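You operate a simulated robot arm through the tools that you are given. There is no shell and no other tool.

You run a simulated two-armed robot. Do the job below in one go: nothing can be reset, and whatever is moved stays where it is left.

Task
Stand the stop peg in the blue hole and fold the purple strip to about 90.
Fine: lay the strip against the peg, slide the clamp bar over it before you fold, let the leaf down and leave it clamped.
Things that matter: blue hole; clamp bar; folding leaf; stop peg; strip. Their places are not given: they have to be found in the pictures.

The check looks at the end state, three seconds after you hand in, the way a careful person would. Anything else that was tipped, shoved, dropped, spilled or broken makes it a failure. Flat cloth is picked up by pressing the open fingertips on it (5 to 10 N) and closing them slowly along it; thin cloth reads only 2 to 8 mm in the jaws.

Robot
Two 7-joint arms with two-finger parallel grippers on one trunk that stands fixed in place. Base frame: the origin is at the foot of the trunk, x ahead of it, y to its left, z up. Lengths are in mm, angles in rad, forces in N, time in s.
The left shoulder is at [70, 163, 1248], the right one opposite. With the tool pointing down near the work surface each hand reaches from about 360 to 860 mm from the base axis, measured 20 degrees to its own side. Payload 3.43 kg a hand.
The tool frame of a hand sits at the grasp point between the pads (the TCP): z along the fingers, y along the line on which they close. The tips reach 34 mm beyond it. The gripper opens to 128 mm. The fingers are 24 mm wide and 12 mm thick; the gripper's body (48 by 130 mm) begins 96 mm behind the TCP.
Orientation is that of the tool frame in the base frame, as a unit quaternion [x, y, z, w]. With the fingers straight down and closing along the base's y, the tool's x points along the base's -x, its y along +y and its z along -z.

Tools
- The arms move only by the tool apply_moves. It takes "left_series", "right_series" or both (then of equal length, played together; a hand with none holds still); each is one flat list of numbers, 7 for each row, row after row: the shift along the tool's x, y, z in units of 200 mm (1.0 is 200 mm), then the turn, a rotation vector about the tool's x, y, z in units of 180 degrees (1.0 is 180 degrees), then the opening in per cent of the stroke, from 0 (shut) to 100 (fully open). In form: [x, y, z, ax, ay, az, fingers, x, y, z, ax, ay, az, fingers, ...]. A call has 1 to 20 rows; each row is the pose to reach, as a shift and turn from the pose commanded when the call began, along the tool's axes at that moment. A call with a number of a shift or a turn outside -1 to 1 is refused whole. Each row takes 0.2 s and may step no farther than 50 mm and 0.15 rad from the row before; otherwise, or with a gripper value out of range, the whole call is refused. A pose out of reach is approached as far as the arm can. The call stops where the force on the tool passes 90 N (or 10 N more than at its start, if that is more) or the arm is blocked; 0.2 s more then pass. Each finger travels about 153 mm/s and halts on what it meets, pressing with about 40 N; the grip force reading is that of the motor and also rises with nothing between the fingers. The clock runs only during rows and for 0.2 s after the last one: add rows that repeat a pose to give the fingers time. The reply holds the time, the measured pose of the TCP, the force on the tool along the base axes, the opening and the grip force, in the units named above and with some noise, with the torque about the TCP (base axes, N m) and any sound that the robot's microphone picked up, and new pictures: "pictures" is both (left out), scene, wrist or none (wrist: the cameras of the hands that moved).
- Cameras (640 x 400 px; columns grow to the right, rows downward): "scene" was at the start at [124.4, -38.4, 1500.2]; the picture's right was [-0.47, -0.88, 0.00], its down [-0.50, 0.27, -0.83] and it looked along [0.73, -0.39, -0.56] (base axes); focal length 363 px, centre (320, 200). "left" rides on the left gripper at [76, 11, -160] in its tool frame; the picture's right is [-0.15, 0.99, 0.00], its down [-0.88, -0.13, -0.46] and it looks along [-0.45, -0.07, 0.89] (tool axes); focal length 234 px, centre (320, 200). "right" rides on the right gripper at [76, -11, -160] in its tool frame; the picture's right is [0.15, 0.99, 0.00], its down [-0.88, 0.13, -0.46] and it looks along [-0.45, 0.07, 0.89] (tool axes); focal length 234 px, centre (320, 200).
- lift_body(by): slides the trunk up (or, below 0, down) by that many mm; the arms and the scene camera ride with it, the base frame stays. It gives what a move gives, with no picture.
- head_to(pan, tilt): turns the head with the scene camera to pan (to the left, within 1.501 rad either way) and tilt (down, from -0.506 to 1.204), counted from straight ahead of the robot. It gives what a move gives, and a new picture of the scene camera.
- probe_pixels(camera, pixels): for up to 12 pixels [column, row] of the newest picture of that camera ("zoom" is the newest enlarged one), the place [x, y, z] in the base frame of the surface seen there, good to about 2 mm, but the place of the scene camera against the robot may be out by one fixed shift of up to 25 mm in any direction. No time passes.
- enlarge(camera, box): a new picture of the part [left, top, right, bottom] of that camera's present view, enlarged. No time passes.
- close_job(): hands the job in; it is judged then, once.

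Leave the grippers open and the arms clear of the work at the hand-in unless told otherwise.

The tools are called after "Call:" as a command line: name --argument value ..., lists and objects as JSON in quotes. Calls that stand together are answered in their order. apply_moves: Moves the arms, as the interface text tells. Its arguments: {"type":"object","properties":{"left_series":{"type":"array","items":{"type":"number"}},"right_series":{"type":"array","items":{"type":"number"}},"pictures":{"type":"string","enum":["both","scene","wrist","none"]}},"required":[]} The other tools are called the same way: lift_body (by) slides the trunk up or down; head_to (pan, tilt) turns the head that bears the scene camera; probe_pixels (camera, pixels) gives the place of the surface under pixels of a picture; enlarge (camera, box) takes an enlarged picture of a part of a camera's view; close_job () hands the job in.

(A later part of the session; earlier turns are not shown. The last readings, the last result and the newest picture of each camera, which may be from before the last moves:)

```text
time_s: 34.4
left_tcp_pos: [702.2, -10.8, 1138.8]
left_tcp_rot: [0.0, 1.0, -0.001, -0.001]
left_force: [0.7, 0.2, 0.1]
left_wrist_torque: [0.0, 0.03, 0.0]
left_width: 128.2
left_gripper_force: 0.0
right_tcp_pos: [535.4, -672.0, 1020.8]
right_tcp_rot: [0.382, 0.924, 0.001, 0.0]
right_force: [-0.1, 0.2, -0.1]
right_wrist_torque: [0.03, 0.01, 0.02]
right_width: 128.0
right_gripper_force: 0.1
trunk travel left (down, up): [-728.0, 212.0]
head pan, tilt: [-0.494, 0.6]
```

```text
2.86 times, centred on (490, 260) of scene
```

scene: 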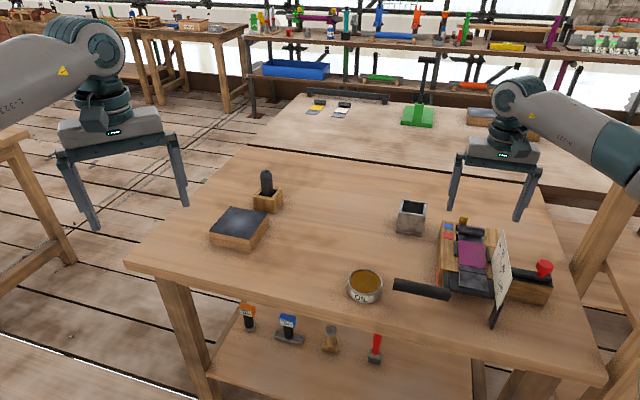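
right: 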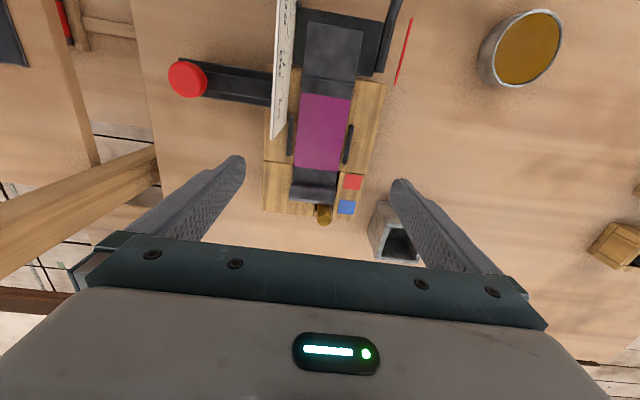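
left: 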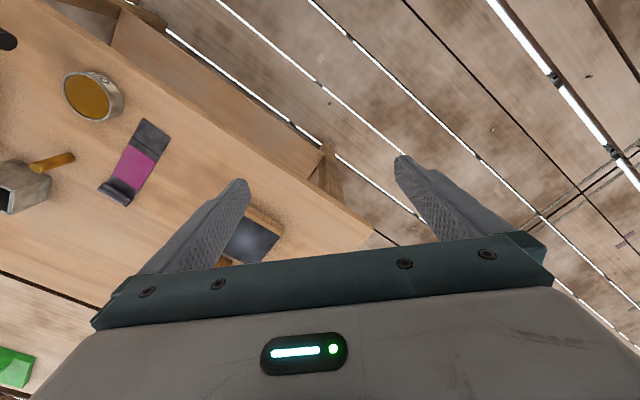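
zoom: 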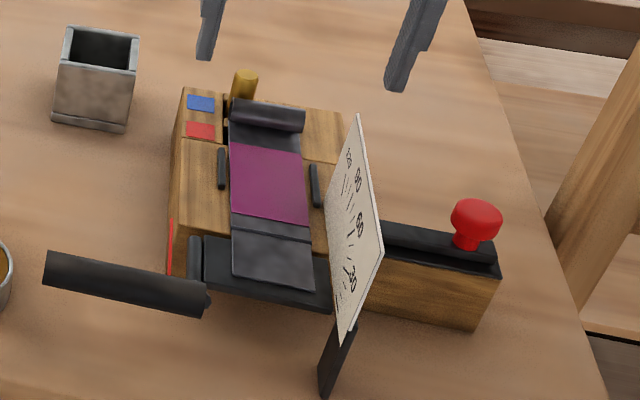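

The strip lies in the channel with its curl at the peg. The ridge appears a few mm behind the bed's front edge; I'll probe it, the curl, the peg, and the bar.

Call:
probe_pixels --camera "right" --pixels '[[310, 76], [340, 81], [365, 85], [300, 71], [372, 86], [318, 192], [322, 200], [325, 206], [326, 214], [325, 222], [311, 95], [300, 165]]'

Call:
probe_pixels --camera "right" --pixels '[[240, 70], [240, 80], [240, 90], [240, 97], [240, 100], [188, 80], [270, 75], [268, 92], [206, 66], [204, 93], [294, 125], [347, 145]]'

Call:
enlarge --camera "right" --box '[160, 30, 300, 130]'

```text
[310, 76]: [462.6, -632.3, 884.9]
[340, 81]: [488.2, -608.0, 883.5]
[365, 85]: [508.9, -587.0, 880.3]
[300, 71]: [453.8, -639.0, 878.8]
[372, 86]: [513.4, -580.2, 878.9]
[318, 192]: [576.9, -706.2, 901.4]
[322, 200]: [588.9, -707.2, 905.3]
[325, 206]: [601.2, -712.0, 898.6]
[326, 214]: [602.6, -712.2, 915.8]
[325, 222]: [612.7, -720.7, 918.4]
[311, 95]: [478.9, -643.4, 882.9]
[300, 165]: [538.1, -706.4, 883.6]
```

```text
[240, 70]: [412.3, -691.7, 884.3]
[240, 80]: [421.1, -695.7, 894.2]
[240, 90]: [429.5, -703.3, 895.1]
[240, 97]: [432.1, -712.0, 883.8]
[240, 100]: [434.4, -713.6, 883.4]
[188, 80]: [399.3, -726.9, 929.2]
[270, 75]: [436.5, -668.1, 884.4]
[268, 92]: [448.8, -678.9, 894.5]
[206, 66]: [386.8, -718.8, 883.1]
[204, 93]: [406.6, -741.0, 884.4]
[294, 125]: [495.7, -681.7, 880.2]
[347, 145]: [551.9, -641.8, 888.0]
```

```text
4.00 times, centred on (230, 80) of right
```

zoom: 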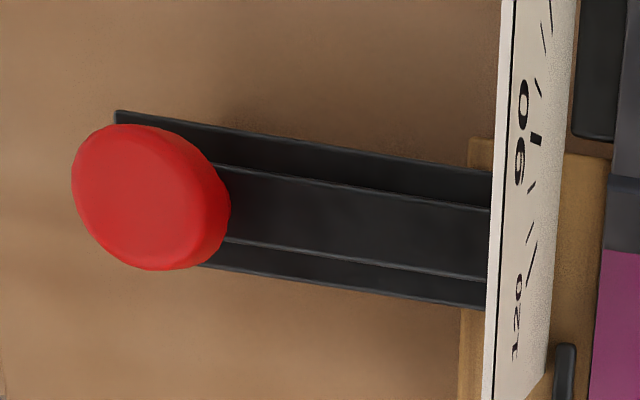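

The ridge sits at D≈774.5, right by the bed edge (772) and the hinge (~768), so blue is confirmed as correct. The peg has slid to the back of its pocket (front at D≈928), so there may be a small gap. I'll close the fingers, come down in front of the curl, and nudge it onto the peg.

Call:
apply_moves --right_series '[0, 0.033, 0, 0, 0, 0, 60, 0, 0.033, 0, 0, 0, 0, 20, 0, 0.033, 0, 0, 0, 0, 0, 0, 0.033, 0.1, 0, 0, 0, 0, 0, 0.033, 0.25, 0, 0, 0, 0, 0, 0.033, 0.4, 0, 0, 0, 0, 0, 0.033, 0.48, 0, 0, 0, 0, 0, 0.033, 0.48, 0, 0, 0, 0]' --pictures "wrist"

Call:
enlarge --camera "right" --box '[240, 100, 400, 240]'

```text
time_s: 36.2
left_tcp_pos: [702.2, -12.2, 1138.6]
left_tcp_rot: [0.0, 1.0, 0.0, 0.0]
left_force: [-1.0, 0.1, 0.5]
left_wrist_torque: [0.0, 0.02, 0.0]
left_width: 128.1
left_gripper_force: 0.1
right_tcp_pos: [538.3, -670.5, 924.2]
right_tcp_rot: [0.382, 0.924, 0.0, 0.0]
right_force: [-0.3, -0.5, -0.3]
right_wrist_torque: [-0.01, 0.04, -0.03]
right_width: 0.0
right_gripper_force: 32.5
trunk travel left (down, up): [-728.0, 212.0]
head pan, tilt: [-0.494, 0.6]
```

right: 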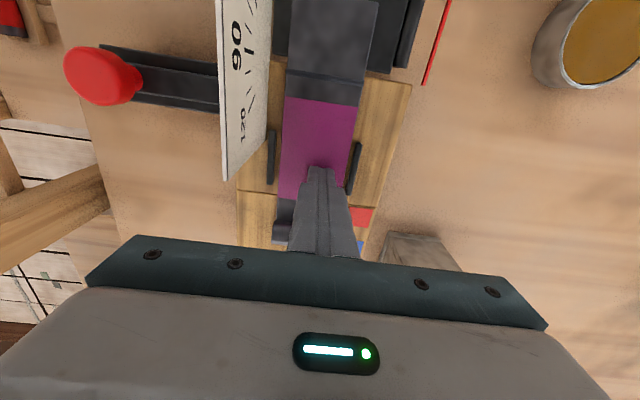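

```text
2.86 times, centred on (320, 170) of right
```

zoom: 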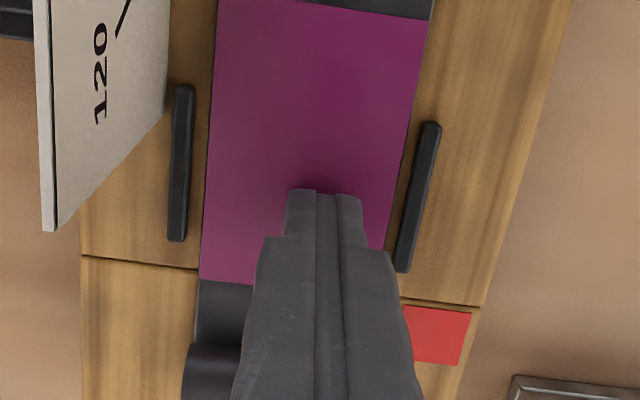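

Fingers are down in front of the curl (tips z≈890). Moving 28 mm toward it, then creeping.

Call:
apply_moves --right_series '[-0.06, 0, 0, 0, 0, 0, 0, -0.12, 0, 0, 0, 0, 0, 0, -0.14, 0, 0, 0, 0, 0, 0, -0.15, 0, 0, 0, 0, 0, 0, -0.16, 0, 0, 0, 0, 0, 0, -0.165, 0, 0, 0, 0, 0, 0, -0.17, 0, 0, 0, 0, 0, 0, -0.17, 0, 0, 0, 0, 0, 0]' --pictures "wrist"

Call:
enlarge --camera "right" --box '[240, 100, 400, 240]'

```text
time_s: 38.0
left_tcp_pos: [702.6, -11.3, 1139.9]
left_tcp_rot: [0.0, 1.0, 0.0, 0.001]
left_force: [0.0, 0.6, -0.8]
left_wrist_torque: [0.01, -0.01, -0.03]
left_width: 128.3
left_gripper_force: 0.1
right_tcp_pos: [561.5, -692.4, 926.2]
right_tcp_rot: [0.382, 0.924, 0.0, 0.0]
right_force: [0.4, -0.3, -0.2]
right_wrist_torque: [0.0, 0.0, -0.04]
right_width: 0.0
right_gripper_force: 33.2
trunk travel left (down, up): [-728.0, 212.0]
head pan, tilt: [-0.494, 0.6]
```

right: 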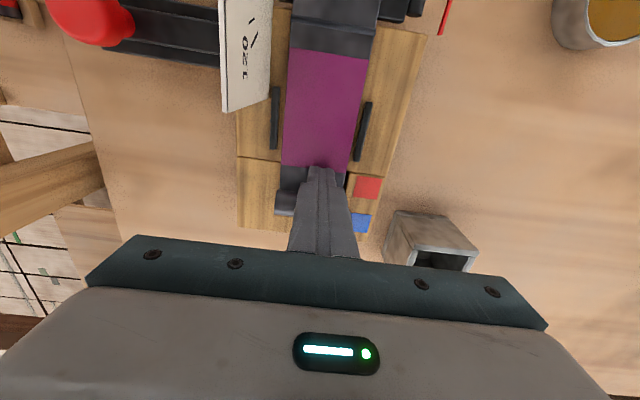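

```text
2.86 times, centred on (320, 170) of right
```

zoom: 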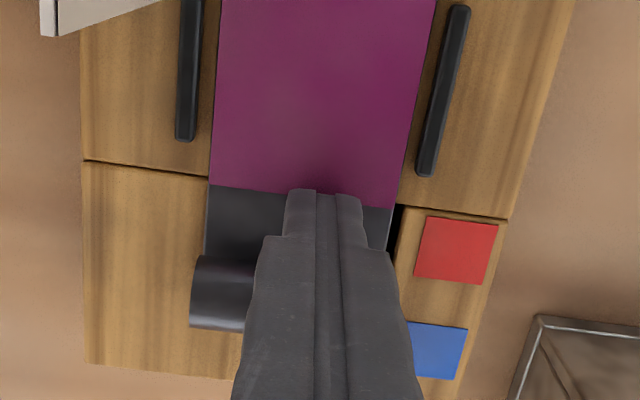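

No contact yet (TCP D≈887). I'll creep on 3 mm.

Call:
apply_moves --right_series '[-0.005, 0, 0, 0, 0, 0, 0, -0.01, 0, 0, 0, 0, 0, 0, -0.015, 0, 0, 0, 0, 0, 0, -0.015, 0, 0, 0, 0, 0, 0]' --pictures "none"

Call:
apply_moves --right_series '[-0.005, 0, 0, 0, 0, 0, 0, -0.01, 0, 0, 0, 0, 0, 0, -0.01, 0, 0, 0, 0, 0, 0]' --pictures "none"

```text
time_s: 39.0
left_tcp_pos: [701.6, -12.3, 1139.4]
left_tcp_rot: [-0.001, 1.0, 0.0, 0.0]
left_force: [-0.5, 0.0, 0.2]
left_wrist_torque: [-0.02, 0.0, 0.02]
left_width: 127.8
left_gripper_force: 0.1
right_tcp_pos: [564.0, -695.3, 924.0]
right_tcp_rot: [0.381, 0.925, 0.001, 0.0]
right_force: [0.7, 0.7, -0.7]
right_wrist_torque: [-0.02, -0.03, 0.0]
right_width: 0.1
right_gripper_force: 33.0
trunk travel left (down, up): [-728.0, 212.0]
head pan, tilt: [-0.494, 0.6]
```

```text
time_s: 39.8
left_tcp_pos: [701.7, -10.9, 1139.1]
left_tcp_rot: [0.0, 1.0, 0.0, 0.0]
left_force: [-0.2, 0.0, -0.1]
left_wrist_torque: [0.0, 0.0, 0.0]
left_width: 127.8
left_gripper_force: 0.1
right_tcp_pos: [565.2, -695.2, 924.9]
right_tcp_rot: [0.383, 0.924, -0.001, -0.001]
right_force: [-1.9, 2.8, -0.2]
right_wrist_torque: [0.1, 0.06, 0.01]
right_width: 0.0
right_gripper_force: 33.2
trunk travel left (down, up): [-728.0, 212.0]
head pan, tilt: [-0.494, 0.6]
```

A 3.3 N reaction now. Two more mm in 1 mm steps to see whether it's friction or the peg.

Call:
apply_moves --right_series '[-0.005, 0, 0, 0, 0, 0, 0, -0.005, 0, 0, 0, 0, 0, 0]' --pictures "none"

Call:
apply_moves --right_series '[-0.005, 0, 0, 0, 0, 0, 0, -0.005, 0, 0, 0, 0, 0, 0]' --pictures "wrist"

```text
time_s: 40.4
left_tcp_pos: [702.2, -11.6, 1140.2]
left_tcp_rot: [0.0, 1.0, 0.001, 0.0]
left_force: [-0.4, 0.3, 0.4]
left_wrist_torque: [0.0, 0.02, 0.01]
left_width: 127.9
left_gripper_force: 0.1
right_tcp_pos: [566.7, -696.2, 925.4]
right_tcp_rot: [0.381, 0.924, 0.0, 0.0]
right_force: [-7.7, 6.4, -3.8]
right_wrist_torque: [0.25, 0.25, 0.0]
right_width: 0.2
right_gripper_force: 33.0
trunk travel left (down, up): [-728.0, 212.0]
head pan, tilt: [-0.494, 0.6]
```

```text
time_s: 41.0
left_tcp_pos: [701.7, -11.5, 1139.8]
left_tcp_rot: [0.0, 1.0, 0.0, 0.001]
left_force: [-0.5, -1.3, 1.0]
left_wrist_torque: [0.04, -0.03, 0.0]
left_width: 128.1
left_gripper_force: 0.1
right_tcp_pos: [566.0, -696.9, 925.7]
right_tcp_rot: [0.382, 0.924, 0.0, -0.001]
right_force: [-12.0, 11.1, -3.9]
right_wrist_torque: [0.47, 0.4, 0.02]
right_width: 0.0
right_gripper_force: 33.1
trunk travel left (down, up): [-728.0, 212.0]
head pan, tilt: [-0.494, 0.6]
```

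right: 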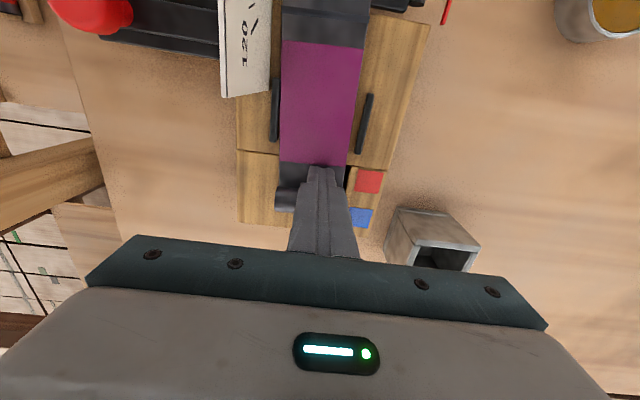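

At 16 N the peg is firm, so the curl is seated. I back off 15 mm and go up, and probe the wooden beams seen at the left of the picture before moving that way.

Call:
probe_pixels --camera "right" --pixels '[[60, 165], [130, 140], [10, 180], [60, 120], [100, 75], [60, 215]]'

Call:
apply_moves --right_series '[0.02, 0, 0, 0, 0, 0, 0, 0.05, 0, 0, 0, 0, 0, 0, 0.1, 0, 0, 0, 0, 0, 0, 0.1, 0, -0.2, 0, 0, 0, 0, 0.1, 0, -0.4, 0, 0, 0, 0, 0.1, 0, -0.6, 0, 0, 0, 0, 0.1, 0, -0.6, 0, 0, 0, 0]'

Call:
enlarge --camera "right" --box '[250, 60, 410, 200]'

```text
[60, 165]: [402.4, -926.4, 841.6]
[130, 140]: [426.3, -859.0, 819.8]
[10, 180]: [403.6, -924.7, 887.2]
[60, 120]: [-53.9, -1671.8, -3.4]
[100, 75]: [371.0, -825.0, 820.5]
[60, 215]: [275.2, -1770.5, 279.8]
```

```text
time_s: 42.6
left_tcp_pos: [702.7, -13.0, 1139.5]
left_tcp_rot: [0.0, 1.0, 0.0, 0.0]
left_force: [-0.9, 0.0, -0.3]
left_wrist_torque: [0.0, -0.01, 0.0]
left_width: 127.9
left_gripper_force: 0.1
right_tcp_pos: [554.9, -685.3, 1044.0]
right_tcp_rot: [0.382, 0.924, 0.0, 0.001]
right_force: [0.1, 0.2, -0.2]
right_wrist_torque: [0.01, -0.02, -0.02]
right_width: 0.0
right_gripper_force: 32.5
trunk travel left (down, up): [-728.0, 212.0]
head pan, tilt: [-0.494, 0.6]
```

scene: 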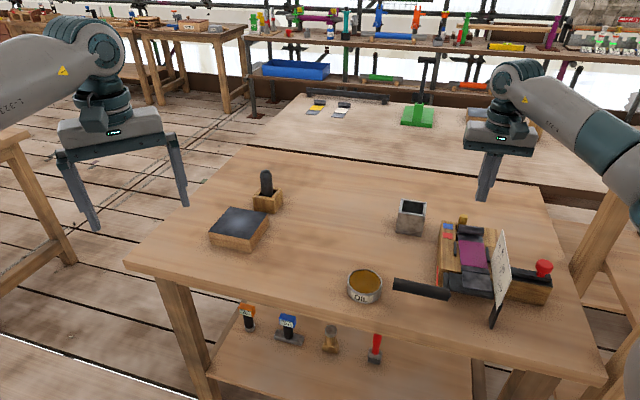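
right: 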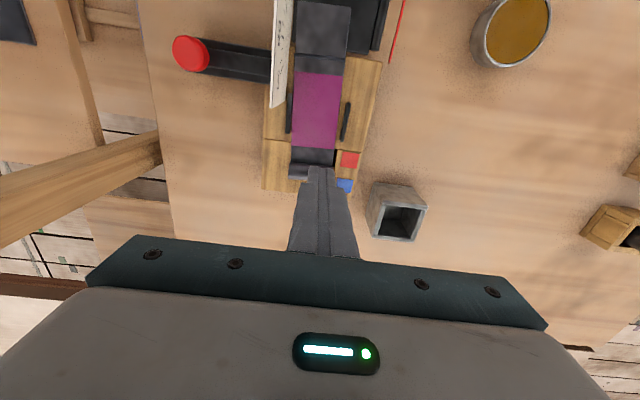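

```text
2.86 times, centred on (330, 130) of right
```

zoom: 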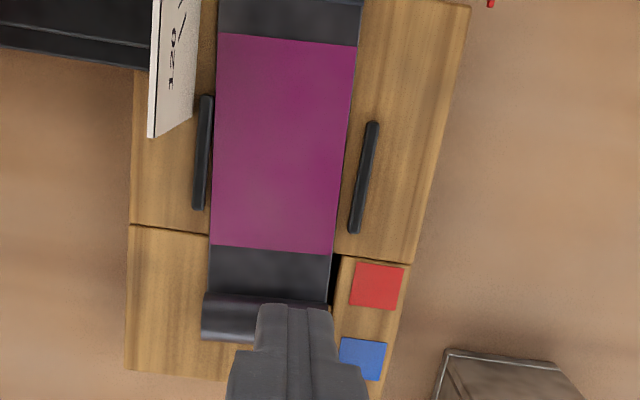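

The post stands at about (402,−925), well clear of where I'm going. I move across, above the dial, to a spot on the far side of the red knob (D 793, A −288).

Call:
apply_moves --right_series '[0.08, -0.18, 0, 0, 0, 0, 0, 0.16, -0.36, 0, 0, 0, 0, 0, 0.24, -0.54, 0, 0, 0, 0, 0, 0.32, -0.72, 0, 0, 0, 0, 0, 0.4, -0.9, 0, 0, 0, 0, 0, 0.42, -0.98, 0, 0, 0, 0, 0, 0.42, -0.98, 0, 0, 0, 0, 0]'

Call:
enlarge --camera "right" --box '[260, 60, 480, 240]'

```text
time_s: 44.2
left_tcp_pos: [696.7, -1.0, 1146.0]
left_tcp_rot: [0.0, 1.0, -0.005, 0.003]
left_force: [0.4, -0.1, -0.1]
left_wrist_torque: [0.04, -0.01, -0.01]
left_width: 128.2
left_gripper_force: 0.1
right_tcp_pos: [344.3, -757.3, 1062.8]
right_tcp_rot: [0.386, 0.922, -0.008, 0.009]
right_force: [0.4, -0.2, -0.3]
right_wrist_torque: [0.02, 0.0, 0.0]
right_width: 0.4
right_gripper_force: 32.6
trunk travel left (down, up): [-728.0, 212.0]
head pan, tilt: [-0.494, 0.6]
```

scene: 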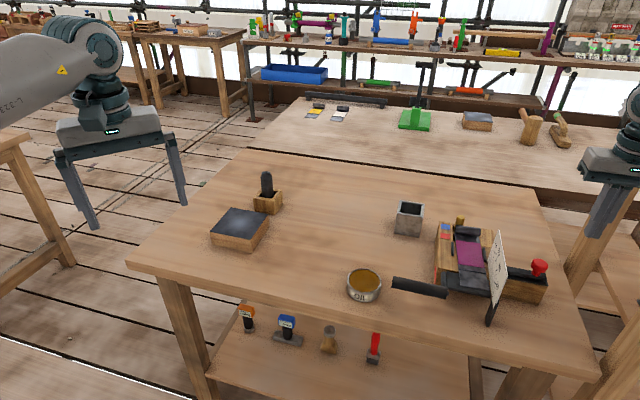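
right: 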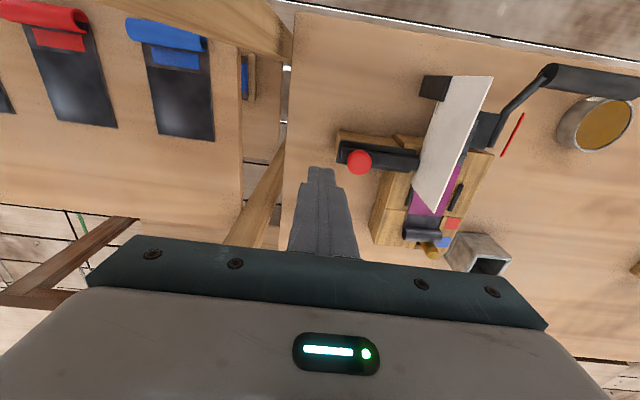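

```text
2.22 times, centred on (370, 150) of right
```

zoom: 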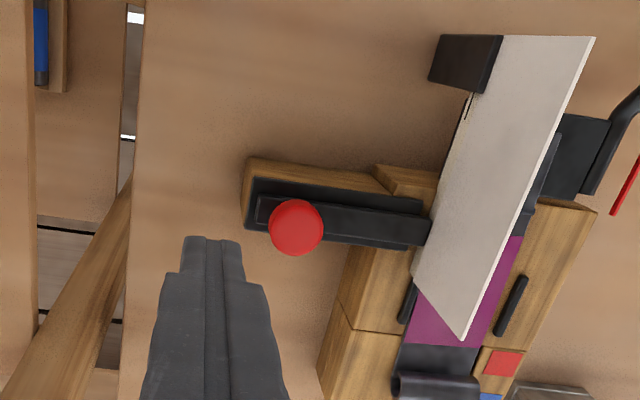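

Something odd: the left hand reads 11 mm shifted, the scene view moved slightly, and the right hand is 19 mm higher than commanded. I'll wait a moment in place and re-read.

Call:
apply_moves --right_series '[0, 0, 0, 0, 0, 0, 0, 0, 0, 0, 0, 0, 0, 0, 0, 0, 0, 0, 0, 0, 0]'

```text
time_s: 45.0
left_tcp_pos: [695.8, -0.6, 1143.9]
left_tcp_rot: [0.0, 1.0, -0.005, 0.003]
left_force: [0.6, -0.3, -0.8]
left_wrist_torque: [0.03, 0.03, -0.02]
left_width: 128.0
left_gripper_force: 0.1
right_tcp_pos: [346.6, -756.4, 1059.6]
right_tcp_rot: [0.384, 0.923, -0.006, 0.008]
right_force: [-0.5, 0.1, 0.1]
right_wrist_torque: [-0.01, -0.04, 0.02]
right_width: 0.0
right_gripper_force: 33.0
trunk travel left (down, up): [-728.0, 212.0]
head pan, tilt: [-0.494, 0.6]
```

scene: 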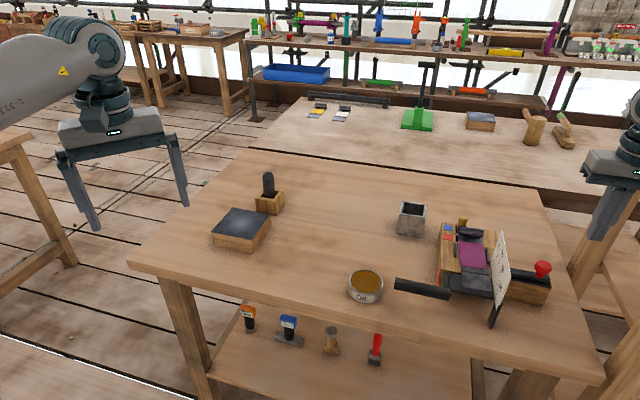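
right: 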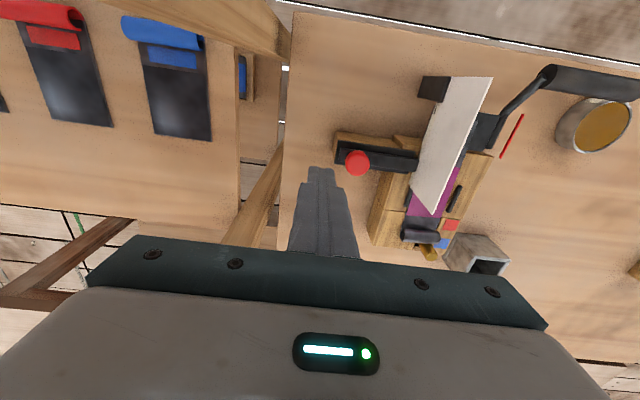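

The trunk is being tilted, so the right elbow or upper arm is probably touching something. I'll turn the head right to see.

Call:
head_to --pan -1.3 --tilt 0.5

```text
time_s: 46.1
left_tcp_pos: [696.6, -1.3, 1143.6]
left_tcp_rot: [0.0, 1.0, -0.005, 0.003]
left_force: [0.0, 0.3, 0.4]
left_wrist_torque: [0.01, 0.03, 0.0]
left_width: 127.9
left_gripper_force: 0.1
right_tcp_pos: [345.2, -755.9, 1059.9]
right_tcp_rot: [0.384, 0.923, -0.006, 0.008]
right_force: [0.2, 0.5, 0.4]
right_wrist_torque: [-0.01, 0.02, -0.01]
right_width: 0.0
right_gripper_force: 33.3
trunk travel left (down, up): [-728.0, 212.0]
head pan, tilt: [-1.3, 0.499]
```

scene: 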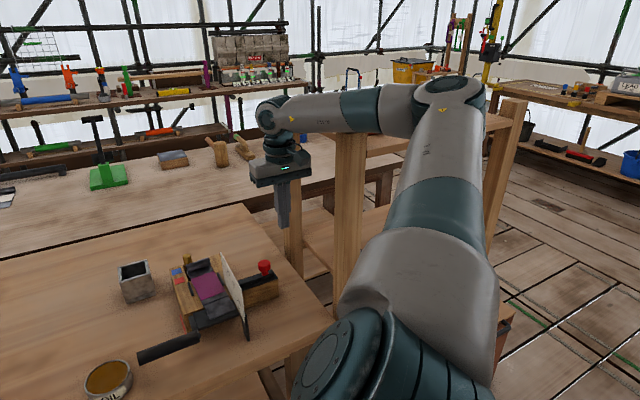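

The right forearm and elbow are against the wooden posts of the bench on the right. I'll probe those posts and the arm to learn their heights.

Call:
probe_pixels --camera "scene" --pixels '[[350, 145], [345, 250], [505, 120], [515, 105], [500, 200], [450, 85], [460, 120], [380, 110], [370, 145], [410, 150], [490, 110], [330, 110]]'

Call:
enlarge --camera "scene" --box '[250, 60, 550, 260]'

```text
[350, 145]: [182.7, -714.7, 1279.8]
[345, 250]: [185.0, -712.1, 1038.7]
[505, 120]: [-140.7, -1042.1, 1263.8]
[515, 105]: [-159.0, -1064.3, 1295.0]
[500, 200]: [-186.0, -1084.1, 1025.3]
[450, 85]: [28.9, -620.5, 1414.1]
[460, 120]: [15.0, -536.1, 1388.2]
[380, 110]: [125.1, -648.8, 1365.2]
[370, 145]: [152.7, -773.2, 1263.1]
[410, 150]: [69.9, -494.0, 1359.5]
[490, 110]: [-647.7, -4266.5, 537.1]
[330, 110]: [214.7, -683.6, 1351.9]
```

```text
2.00 times, centred on (400, 160) of scene
```

zoom: 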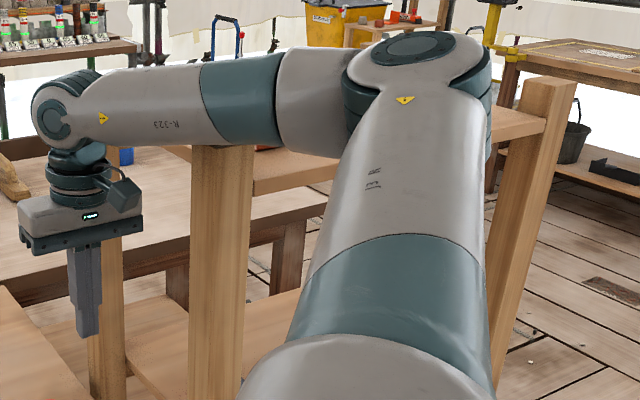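

The forearm is resting on top of the bench post at about (184,−713, z≈1270). Raising the trunk lifts both arms clear, so I'll raise 150 mm.

Call:
lift_body --by 150

Call:
head_to --pan -1.2 --tilt 0.6

```text
time_s: 47.9
left_tcp_pos: [703.2, -13.3, 1288.6]
left_tcp_rot: [0.001, 1.0, 0.001, -0.001]
left_force: [-0.2, -1.2, -0.4]
left_wrist_torque: [0.0, 0.01, 0.01]
left_width: 128.0
left_gripper_force: 0.2
right_tcp_pos: [354.1, -762.9, 1193.8]
right_tcp_rot: [0.383, 0.924, 0.001, -0.001]
right_force: [0.7, -0.3, 0.4]
right_wrist_torque: [0.04, 0.02, 0.01]
right_width: 0.0
right_gripper_force: 33.6
trunk travel left (down, up): [-878.0, 62.0]
head pan, tilt: [-1.3, 0.499]
```

```text
time_s: 48.6
left_tcp_pos: [702.6, -11.4, 1289.9]
left_tcp_rot: [0.0, 1.0, 0.0, 0.0]
left_force: [-0.2, 0.1, -0.7]
left_wrist_torque: [0.01, 0.0, 0.0]
left_width: 127.8
left_gripper_force: 0.0
right_tcp_pos: [355.1, -762.8, 1194.1]
right_tcp_rot: [0.383, 0.924, 0.0, 0.001]
right_force: [0.0, -0.3, 0.2]
right_wrist_torque: [0.0, 0.01, 0.0]
right_width: 0.0
right_gripper_force: 32.6
trunk travel left (down, up): [-878.0, 62.0]
head pan, tilt: [-1.201, 0.6]
```

scene: 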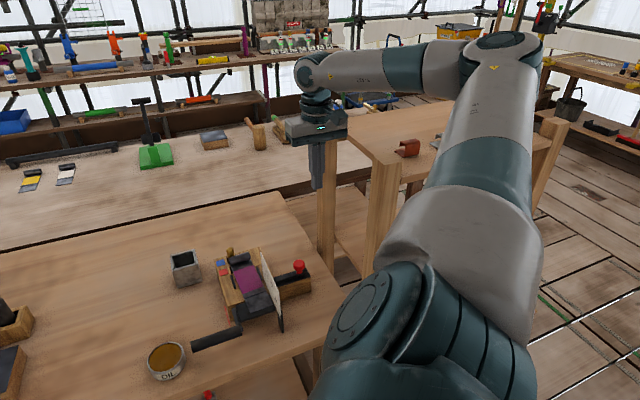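

The contact is gone and the left hand reads normally again. I'll raise the trunk 50 mm more, then tilt the right tool 20° so its fingertips lean away from the bench and the wrist stays inboard of the post.

Call:
lift_body --by 50

Call:
apply_moves --right_series '[0, 0, 0.05, 0.028, 0, 0, 0, 0, 0, 0.1, 0.056, 0, 0, 0, 0, 0, 0.15, 0.084, 0, 0, 0, 0, 0, 0.2, 0.111, 0, 0, 0, 0, 0, 0.2, 0.111, 0, 0, 0]'

```text
time_s: 49.5
left_tcp_pos: [702.3, -11.0, 1338.8]
left_tcp_rot: [0.0, 1.0, 0.0, -0.001]
left_force: [-0.2, 1.1, 0.1]
left_wrist_torque: [0.0, 0.03, 0.0]
left_width: 128.2
left_gripper_force: 0.0
right_tcp_pos: [353.9, -763.4, 1242.7]
right_tcp_rot: [0.382, 0.924, 0.0, 0.0]
right_force: [0.0, -0.2, -0.2]
right_wrist_torque: [-0.02, -0.01, 0.03]
right_width: 0.0
right_gripper_force: 33.2
trunk travel left (down, up): [-928.0, 12.0]
head pan, tilt: [-1.201, 0.6]
```

```text
time_s: 50.7
left_tcp_pos: [703.5, -11.2, 1338.8]
left_tcp_rot: [0.0, 1.0, 0.0, 0.0]
left_force: [0.2, 0.6, 0.3]
left_wrist_torque: [-0.02, -0.01, 0.01]
left_width: 128.2
left_gripper_force: 0.0
right_tcp_pos: [352.5, -762.4, 1204.6]
right_tcp_rot: [0.376, 0.91, -0.16, -0.067]
right_force: [-0.5, -0.6, 0.6]
right_wrist_torque: [0.01, 0.0, 0.01]
right_width: 0.1
right_gripper_force: 32.9
trunk travel left (down, up): [-928.0, 12.0]
head pan, tilt: [-1.201, 0.6]
```

scene: 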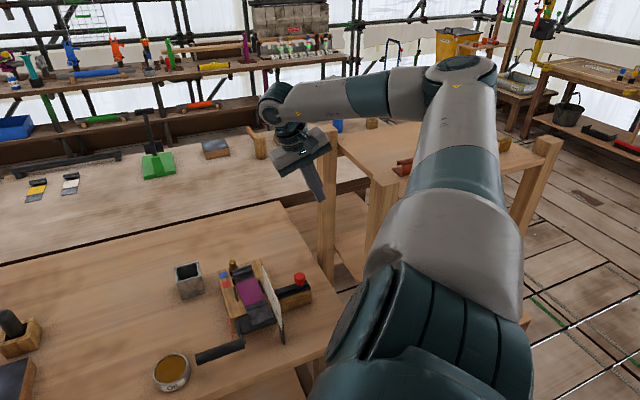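
right: 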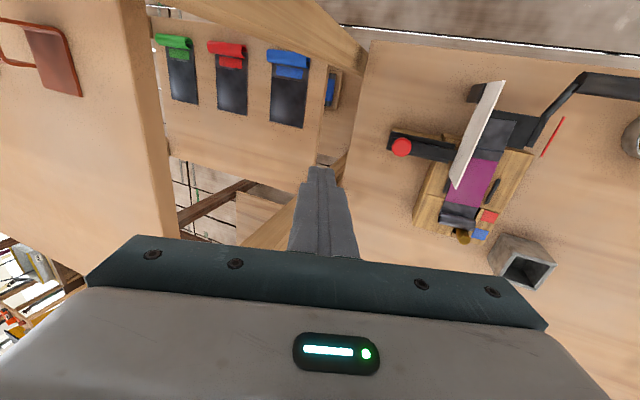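

The tilt is right: the tips lean to −A. I'll descend 150 mm vertically, watching the forearm versus the post.

Call:
apply_moves --right_series '[-0.01, 0.064, 0.176, 0, 0, 0, 0, -0.02, 0.128, 0.352, 0, 0, 0, 0, -0.023, 0.192, 0.528, 0, 0, 0, 0, -0.023, 0.2565, 0.705, 0, 0, 0, 0, -0.023, 0.2565, 0.705, 0, 0, 0, 0]'

```text
time_s: 51.9
left_tcp_pos: [701.8, -10.9, 1339.5]
left_tcp_rot: [-0.001, 1.0, 0.0, -0.001]
left_force: [-0.6, -0.7, 0.4]
left_wrist_torque: [0.01, -0.03, 0.01]
left_width: 127.9
left_gripper_force: 0.1
right_tcp_pos: [354.7, -766.1, 1055.1]
right_tcp_rot: [0.376, 0.91, -0.161, -0.066]
right_force: [-0.4, -0.3, 0.6]
right_wrist_torque: [-0.03, 0.06, 0.03]
right_width: 0.0
right_gripper_force: 33.2
trunk travel left (down, up): [-928.0, 12.0]
head pan, tilt: [-1.201, 0.6]
```

scene: 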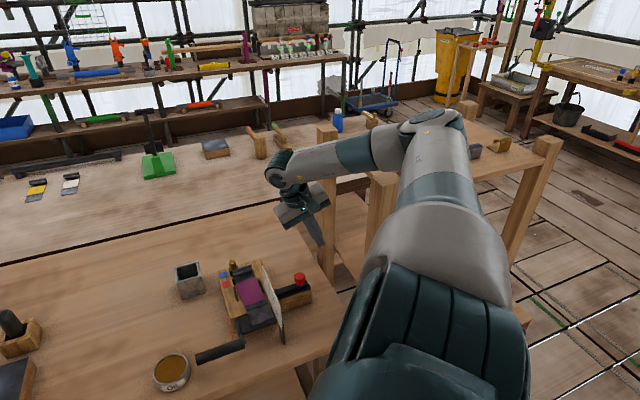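
right: 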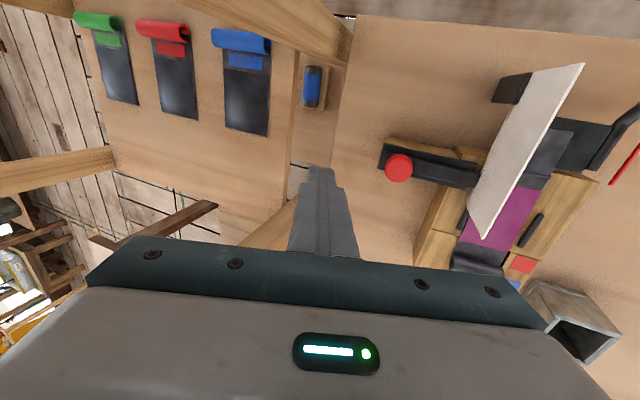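

I'll probe the forearm's underside and the post's top to check clearance before descending further.

Call:
probe_pixels --camera "scene" --pixels '[[345, 175], [385, 173], [375, 180], [375, 200], [400, 172], [400, 150], [430, 120], [410, 140], [330, 130], [327, 145], [465, 108]]'

Call:
enlarge --camera "scene" --box '[250, 80, 490, 260]'

```text
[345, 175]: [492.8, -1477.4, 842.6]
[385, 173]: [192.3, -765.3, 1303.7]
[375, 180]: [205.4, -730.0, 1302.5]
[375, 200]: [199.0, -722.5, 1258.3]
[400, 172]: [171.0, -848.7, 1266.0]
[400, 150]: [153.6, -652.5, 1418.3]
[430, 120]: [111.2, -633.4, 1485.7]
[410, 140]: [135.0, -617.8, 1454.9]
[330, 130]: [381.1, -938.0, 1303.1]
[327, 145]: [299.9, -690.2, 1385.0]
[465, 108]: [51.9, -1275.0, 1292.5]
```

```text
2.22 times, centred on (370, 170) of scene
```

zoom: 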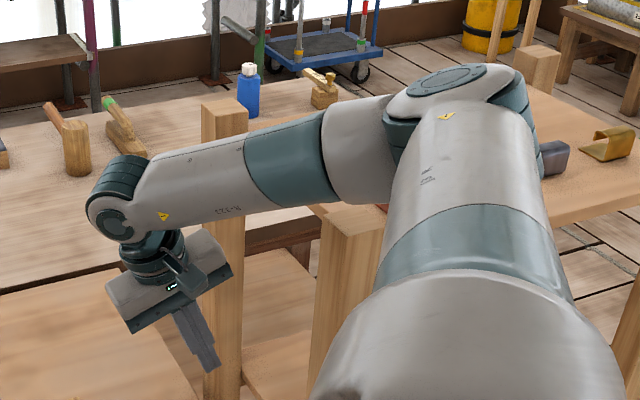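

The bench on the right occupies roughly A<−372 below z≈1245, with a post at D≈650. The clean way is to tilt more (40°), which swings the wrist and forearm well inboard. I'll tilt 20° more here first.

Call:
apply_moves --right_series '[0, 0, 0, 0.028, 0, 0, 0, 0, 0, 0, 0.056, 0, 0, 0, 0, 0, 0, 0.084, 0, 0, 0, 0, 0, 0, 0.111, 0, 0, 0, 0, 0, 0, 0.111, 0, 0, 0]'

```text
time_s: 53.1
left_tcp_pos: [701.2, -11.8, 1339.3]
left_tcp_rot: [0.0, 1.0, 0.0, 0.0]
left_force: [-0.2, -0.2, 0.0]
left_wrist_torque: [-0.02, 0.0, -0.01]
left_width: 128.0
left_gripper_force: 0.0
right_tcp_pos: [354.2, -765.4, 1054.6]
right_tcp_rot: [0.359, 0.868, -0.316, -0.131]
right_force: [0.7, 0.4, 0.7]
right_wrist_torque: [-0.01, -0.04, 0.0]
right_width: 0.2
right_gripper_force: 33.2
trunk travel left (down, up): [-928.0, 12.0]
head pan, tilt: [-1.201, 0.6]
```

scene: 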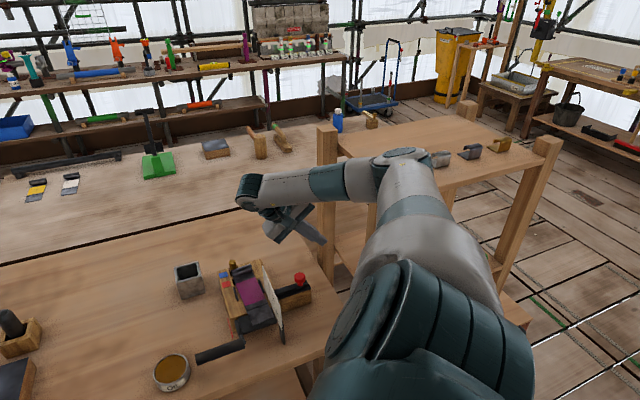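
right: 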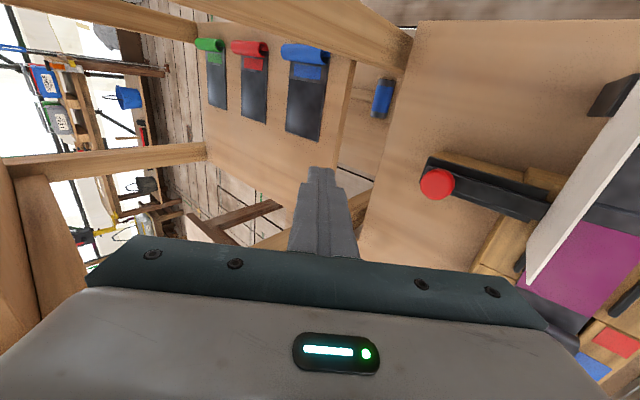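

No contact, and the forearm is well away. I descend 80 mm further.

Call:
apply_moves --right_series '[0, 0.07, 0.072, 0, 0, 0, 0, 0, 0.14, 0.144, 0, 0, 0, 0, 0, 0.21, 0.216, 0, 0, 0, 0, 0, 0.28, 0.287, 0, 0, 0, 0, 0, 0.28, 0.287, 0, 0, 0, 0]'

Call:
enlarge --camera "scene" --box '[200, 110, 460, 330]'

Call:
probe_pixels --camera "right" --pixels '[[435, 185], [420, 185], [320, 175]]'

```text
time_s: 54.3
left_tcp_pos: [701.7, -11.2, 1340.3]
left_tcp_rot: [0.0, 1.0, 0.0, 0.0]
left_force: [-0.1, -0.4, 0.6]
left_wrist_torque: [-0.04, -0.01, 0.01]
left_width: 127.9
left_gripper_force: 0.0
right_tcp_pos: [360.6, -761.6, 974.7]
right_tcp_rot: [0.358, 0.869, -0.316, -0.13]
right_force: [0.3, 0.4, -0.4]
right_wrist_torque: [-0.02, -0.03, 0.02]
right_width: 0.1
right_gripper_force: 32.6
trunk travel left (down, up): [-928.0, 12.0]
head pan, tilt: [-1.201, 0.6]
```

scene: 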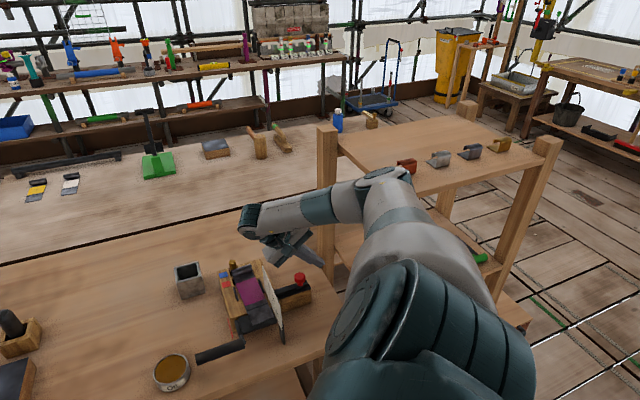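
right: 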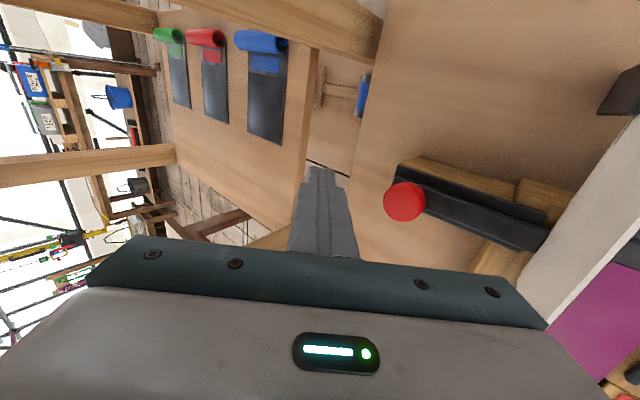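

```text
1.82 times, centred on (330, 220) of scene
```

zoom: 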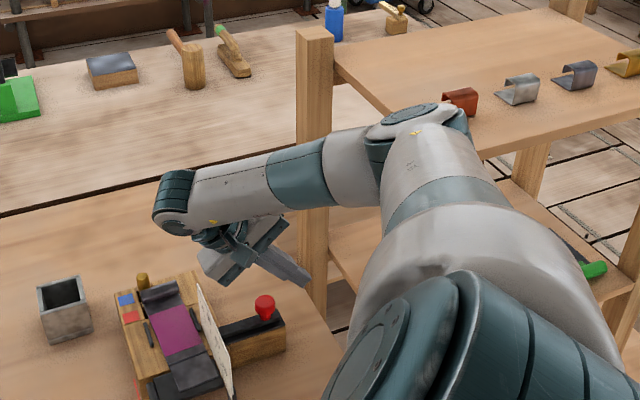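

```text
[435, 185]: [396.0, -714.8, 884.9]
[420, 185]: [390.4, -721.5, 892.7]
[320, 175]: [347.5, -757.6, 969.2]
```

The forearm passes in front of the bench. I'll probe the elbow and the bench items to be sure of clearance.

Call:
probe_pixels --camera "scene" --pixels '[[395, 172], [410, 175], [365, 180], [350, 205], [385, 210], [403, 165], [408, 162], [415, 195], [425, 200], [350, 160], [340, 220], [320, 150]]'

```text
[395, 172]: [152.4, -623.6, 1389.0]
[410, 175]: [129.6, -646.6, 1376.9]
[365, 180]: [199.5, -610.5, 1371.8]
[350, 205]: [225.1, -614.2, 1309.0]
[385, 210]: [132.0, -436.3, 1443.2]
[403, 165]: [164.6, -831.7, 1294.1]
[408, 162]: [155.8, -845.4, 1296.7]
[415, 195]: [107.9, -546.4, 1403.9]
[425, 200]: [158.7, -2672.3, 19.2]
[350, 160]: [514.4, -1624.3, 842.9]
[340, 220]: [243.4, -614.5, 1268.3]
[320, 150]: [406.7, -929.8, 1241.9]
```

Clearance to the post is about 70 mm. I'll check the knob with the wrist camera and go down the last 35 mm.

Call:
probe_pixels --camera "right" --pixels '[[404, 202], [385, 200], [424, 202], [400, 184], [402, 219], [395, 215], [440, 210]]'

Call:
apply_moves --right_series '[0, 0.04, 0.047, 0, 0, 0, 0, 0, 0.08, 0.094, 0, 0, 0, 0, 0, 0.1125, 0.134, 0, 0, 0, 0, 0, 0.1125, 0.134, 0, 0, 0, 0]'

Call:
enlarge --camera "right" --box '[270, 120, 510, 280]'

Call:
enlarge --camera "scene" --box '[200, 180, 380, 320]'

```text
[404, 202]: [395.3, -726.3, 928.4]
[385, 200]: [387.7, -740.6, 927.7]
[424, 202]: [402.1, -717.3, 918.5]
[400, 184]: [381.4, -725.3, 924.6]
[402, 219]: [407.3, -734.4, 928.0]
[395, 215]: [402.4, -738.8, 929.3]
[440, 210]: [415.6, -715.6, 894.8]
```

```text
time_s: 55.3
left_tcp_pos: [702.2, -11.3, 1339.9]
left_tcp_rot: [0.0, 1.0, 0.0, 0.0]
left_force: [-0.2, -0.1, 0.6]
left_wrist_torque: [0.03, 0.04, -0.02]
left_width: 128.1
left_gripper_force: 0.0
right_tcp_pos: [361.6, -761.3, 939.7]
right_tcp_rot: [0.359, 0.869, -0.315, -0.13]
right_force: [0.1, 0.3, -1.1]
right_wrist_torque: [0.0, 0.03, 0.01]
right_width: 0.0
right_gripper_force: 32.9
trunk travel left (down, up): [-928.0, 12.0]
head pan, tilt: [-1.201, 0.6]
```

scene: 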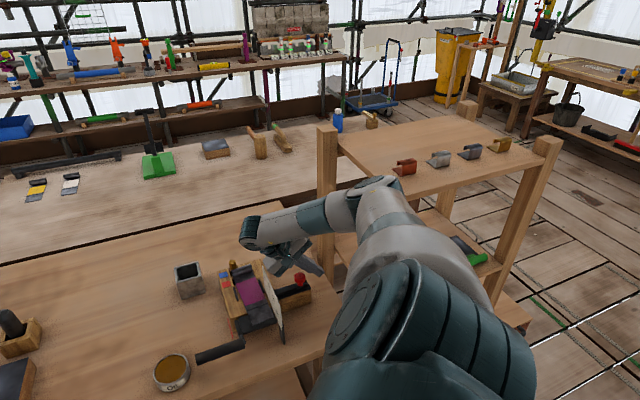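
right: 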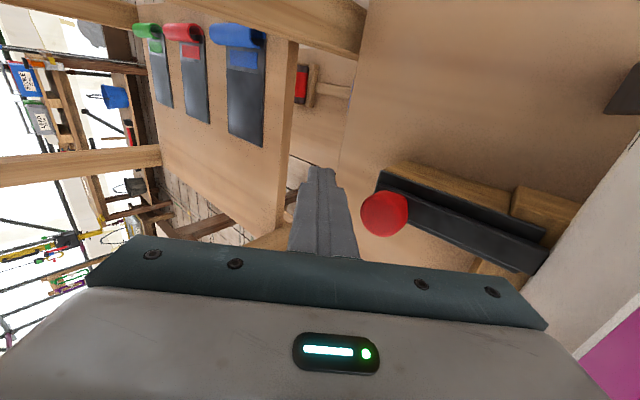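

```text
2.50 times, centred on (390, 200) of right
```

zoom: 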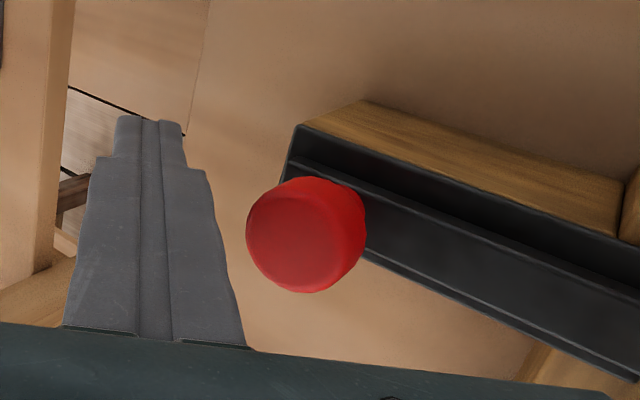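

```text
2.86 times, centred on (290, 250) of scene
```

zoom: 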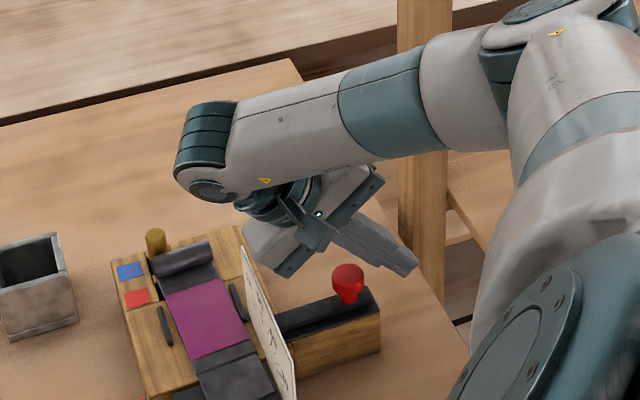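

The knob is ≈28 mm across, centre A −236, D 794.5, top z 929. To keep the palm clear of the dial I reduce the tilt to 25° while moving in 15 mm.

Call:
apply_moves --right_series '[0, 0.019, -0.016, -0.028, 0, 0, 0, 0, 0.038, -0.032, -0.056, 0, 0, 0, 0, 0.0575, -0.048, -0.0833, 0, 0, 0, 0, 0.0575, -0.048, -0.0833, 0, 0, 0]'

Call:
enlarge --camera "scene" --box '[200, 180, 380, 320]'

```text
time_s: 56.3
left_tcp_pos: [703.3, -10.9, 1339.8]
left_tcp_rot: [0.0, 1.0, 0.0, 0.0]
left_force: [-0.3, 0.5, -0.1]
left_wrist_torque: [-0.01, -0.01, -0.01]
left_width: 128.2
left_gripper_force: 0.2
right_tcp_pos: [372.1, -751.6, 938.6]
right_tcp_rot: [0.373, 0.903, -0.2, -0.082]
right_force: [0.0, 0.9, -0.6]
right_wrist_torque: [0.01, -0.02, 0.01]
right_width: 0.0
right_gripper_force: 32.7
trunk travel left (down, up): [-928.0, 12.0]
head pan, tilt: [-1.201, 0.6]
```

scene: 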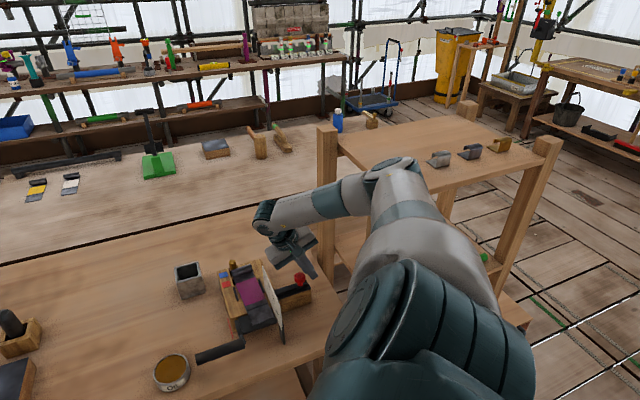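
right: 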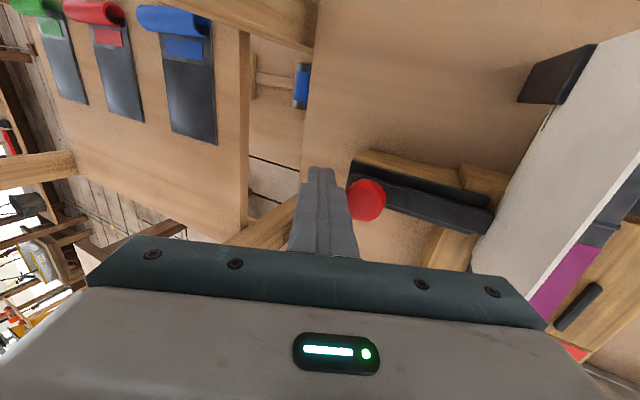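

```text
2.86 times, centred on (290, 250) of scene
```

zoom: 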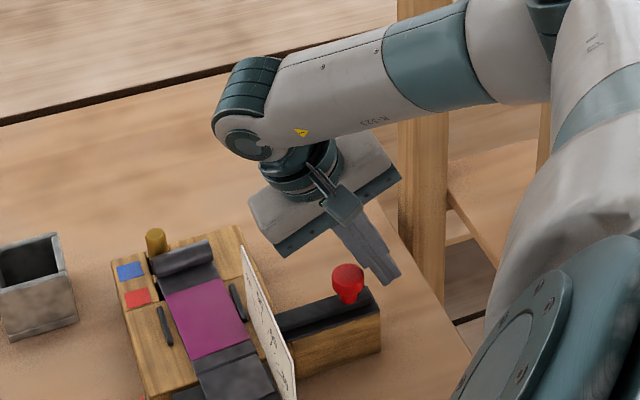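

Clear, at A −268, D 794.5. I start pushing in +A, 30 mm in 5 mm steps.

Call:
apply_moves --right_series '[0, 0.0227, -0.0106, 0, 0, 0, 0, 0, 0.0453, -0.0211, 0, 0, 0, 0, 0, 0.068, -0.0317, 0, 0, 0, 0, 0, 0.0906, -0.0423, 0, 0, 0, 0, 0, 0.1133, -0.0528, 0, 0, 0, 0, 0, 0.136, -0.0634, 0, 0, 0, 0, 0, 0.136, -0.0634, 0, 0, 0, 0]'

Call:
enlarge --camera "scene" --box '[200, 180, 380, 320]'

Call:
enlarge --camera "right" --box '[270, 40, 600, 260]'

```text
time_s: 57.9
left_tcp_pos: [702.4, -10.5, 1340.7]
left_tcp_rot: [0.0, 1.0, 0.0, 0.001]
left_force: [0.0, 0.5, 0.5]
left_wrist_torque: [-0.02, -0.01, 0.04]
left_width: 127.9
left_gripper_force: 0.1
right_tcp_pos: [393.2, -728.9, 940.7]
right_tcp_rot: [0.372, 0.903, -0.199, -0.083]
right_force: [0.4, 0.5, 1.3]
right_wrist_torque: [0.02, -0.02, 0.0]
right_width: 0.1
right_gripper_force: 32.9
trunk travel left (down, up): [-928.0, 12.0]
head pan, tilt: [-1.201, 0.6]
```

scene: 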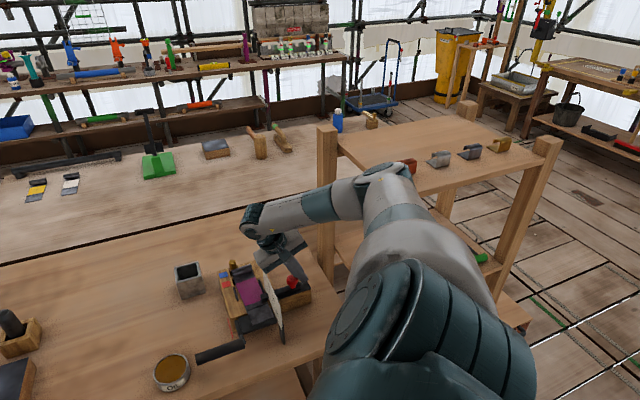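
right: 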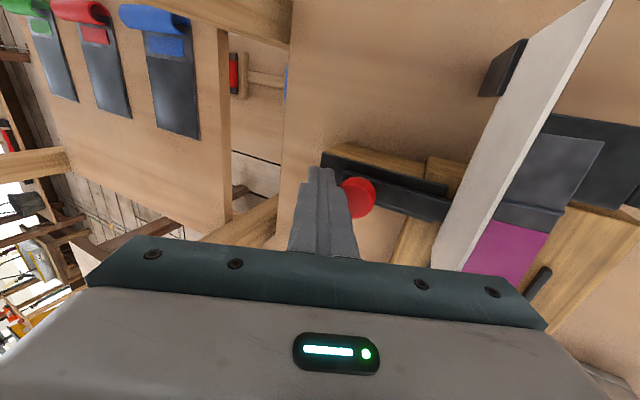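

```text
2.86 times, centred on (290, 250) of scene
```

zoom: 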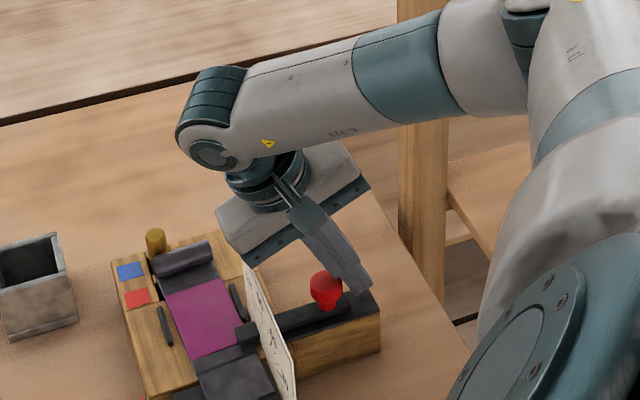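

```text
1.82 times, centred on (435, 150) of right
```

zoom: 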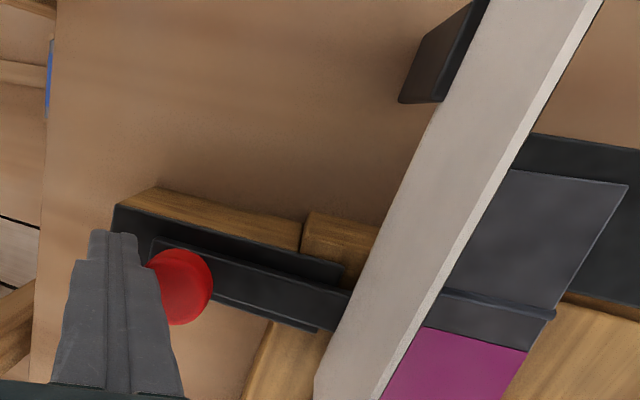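

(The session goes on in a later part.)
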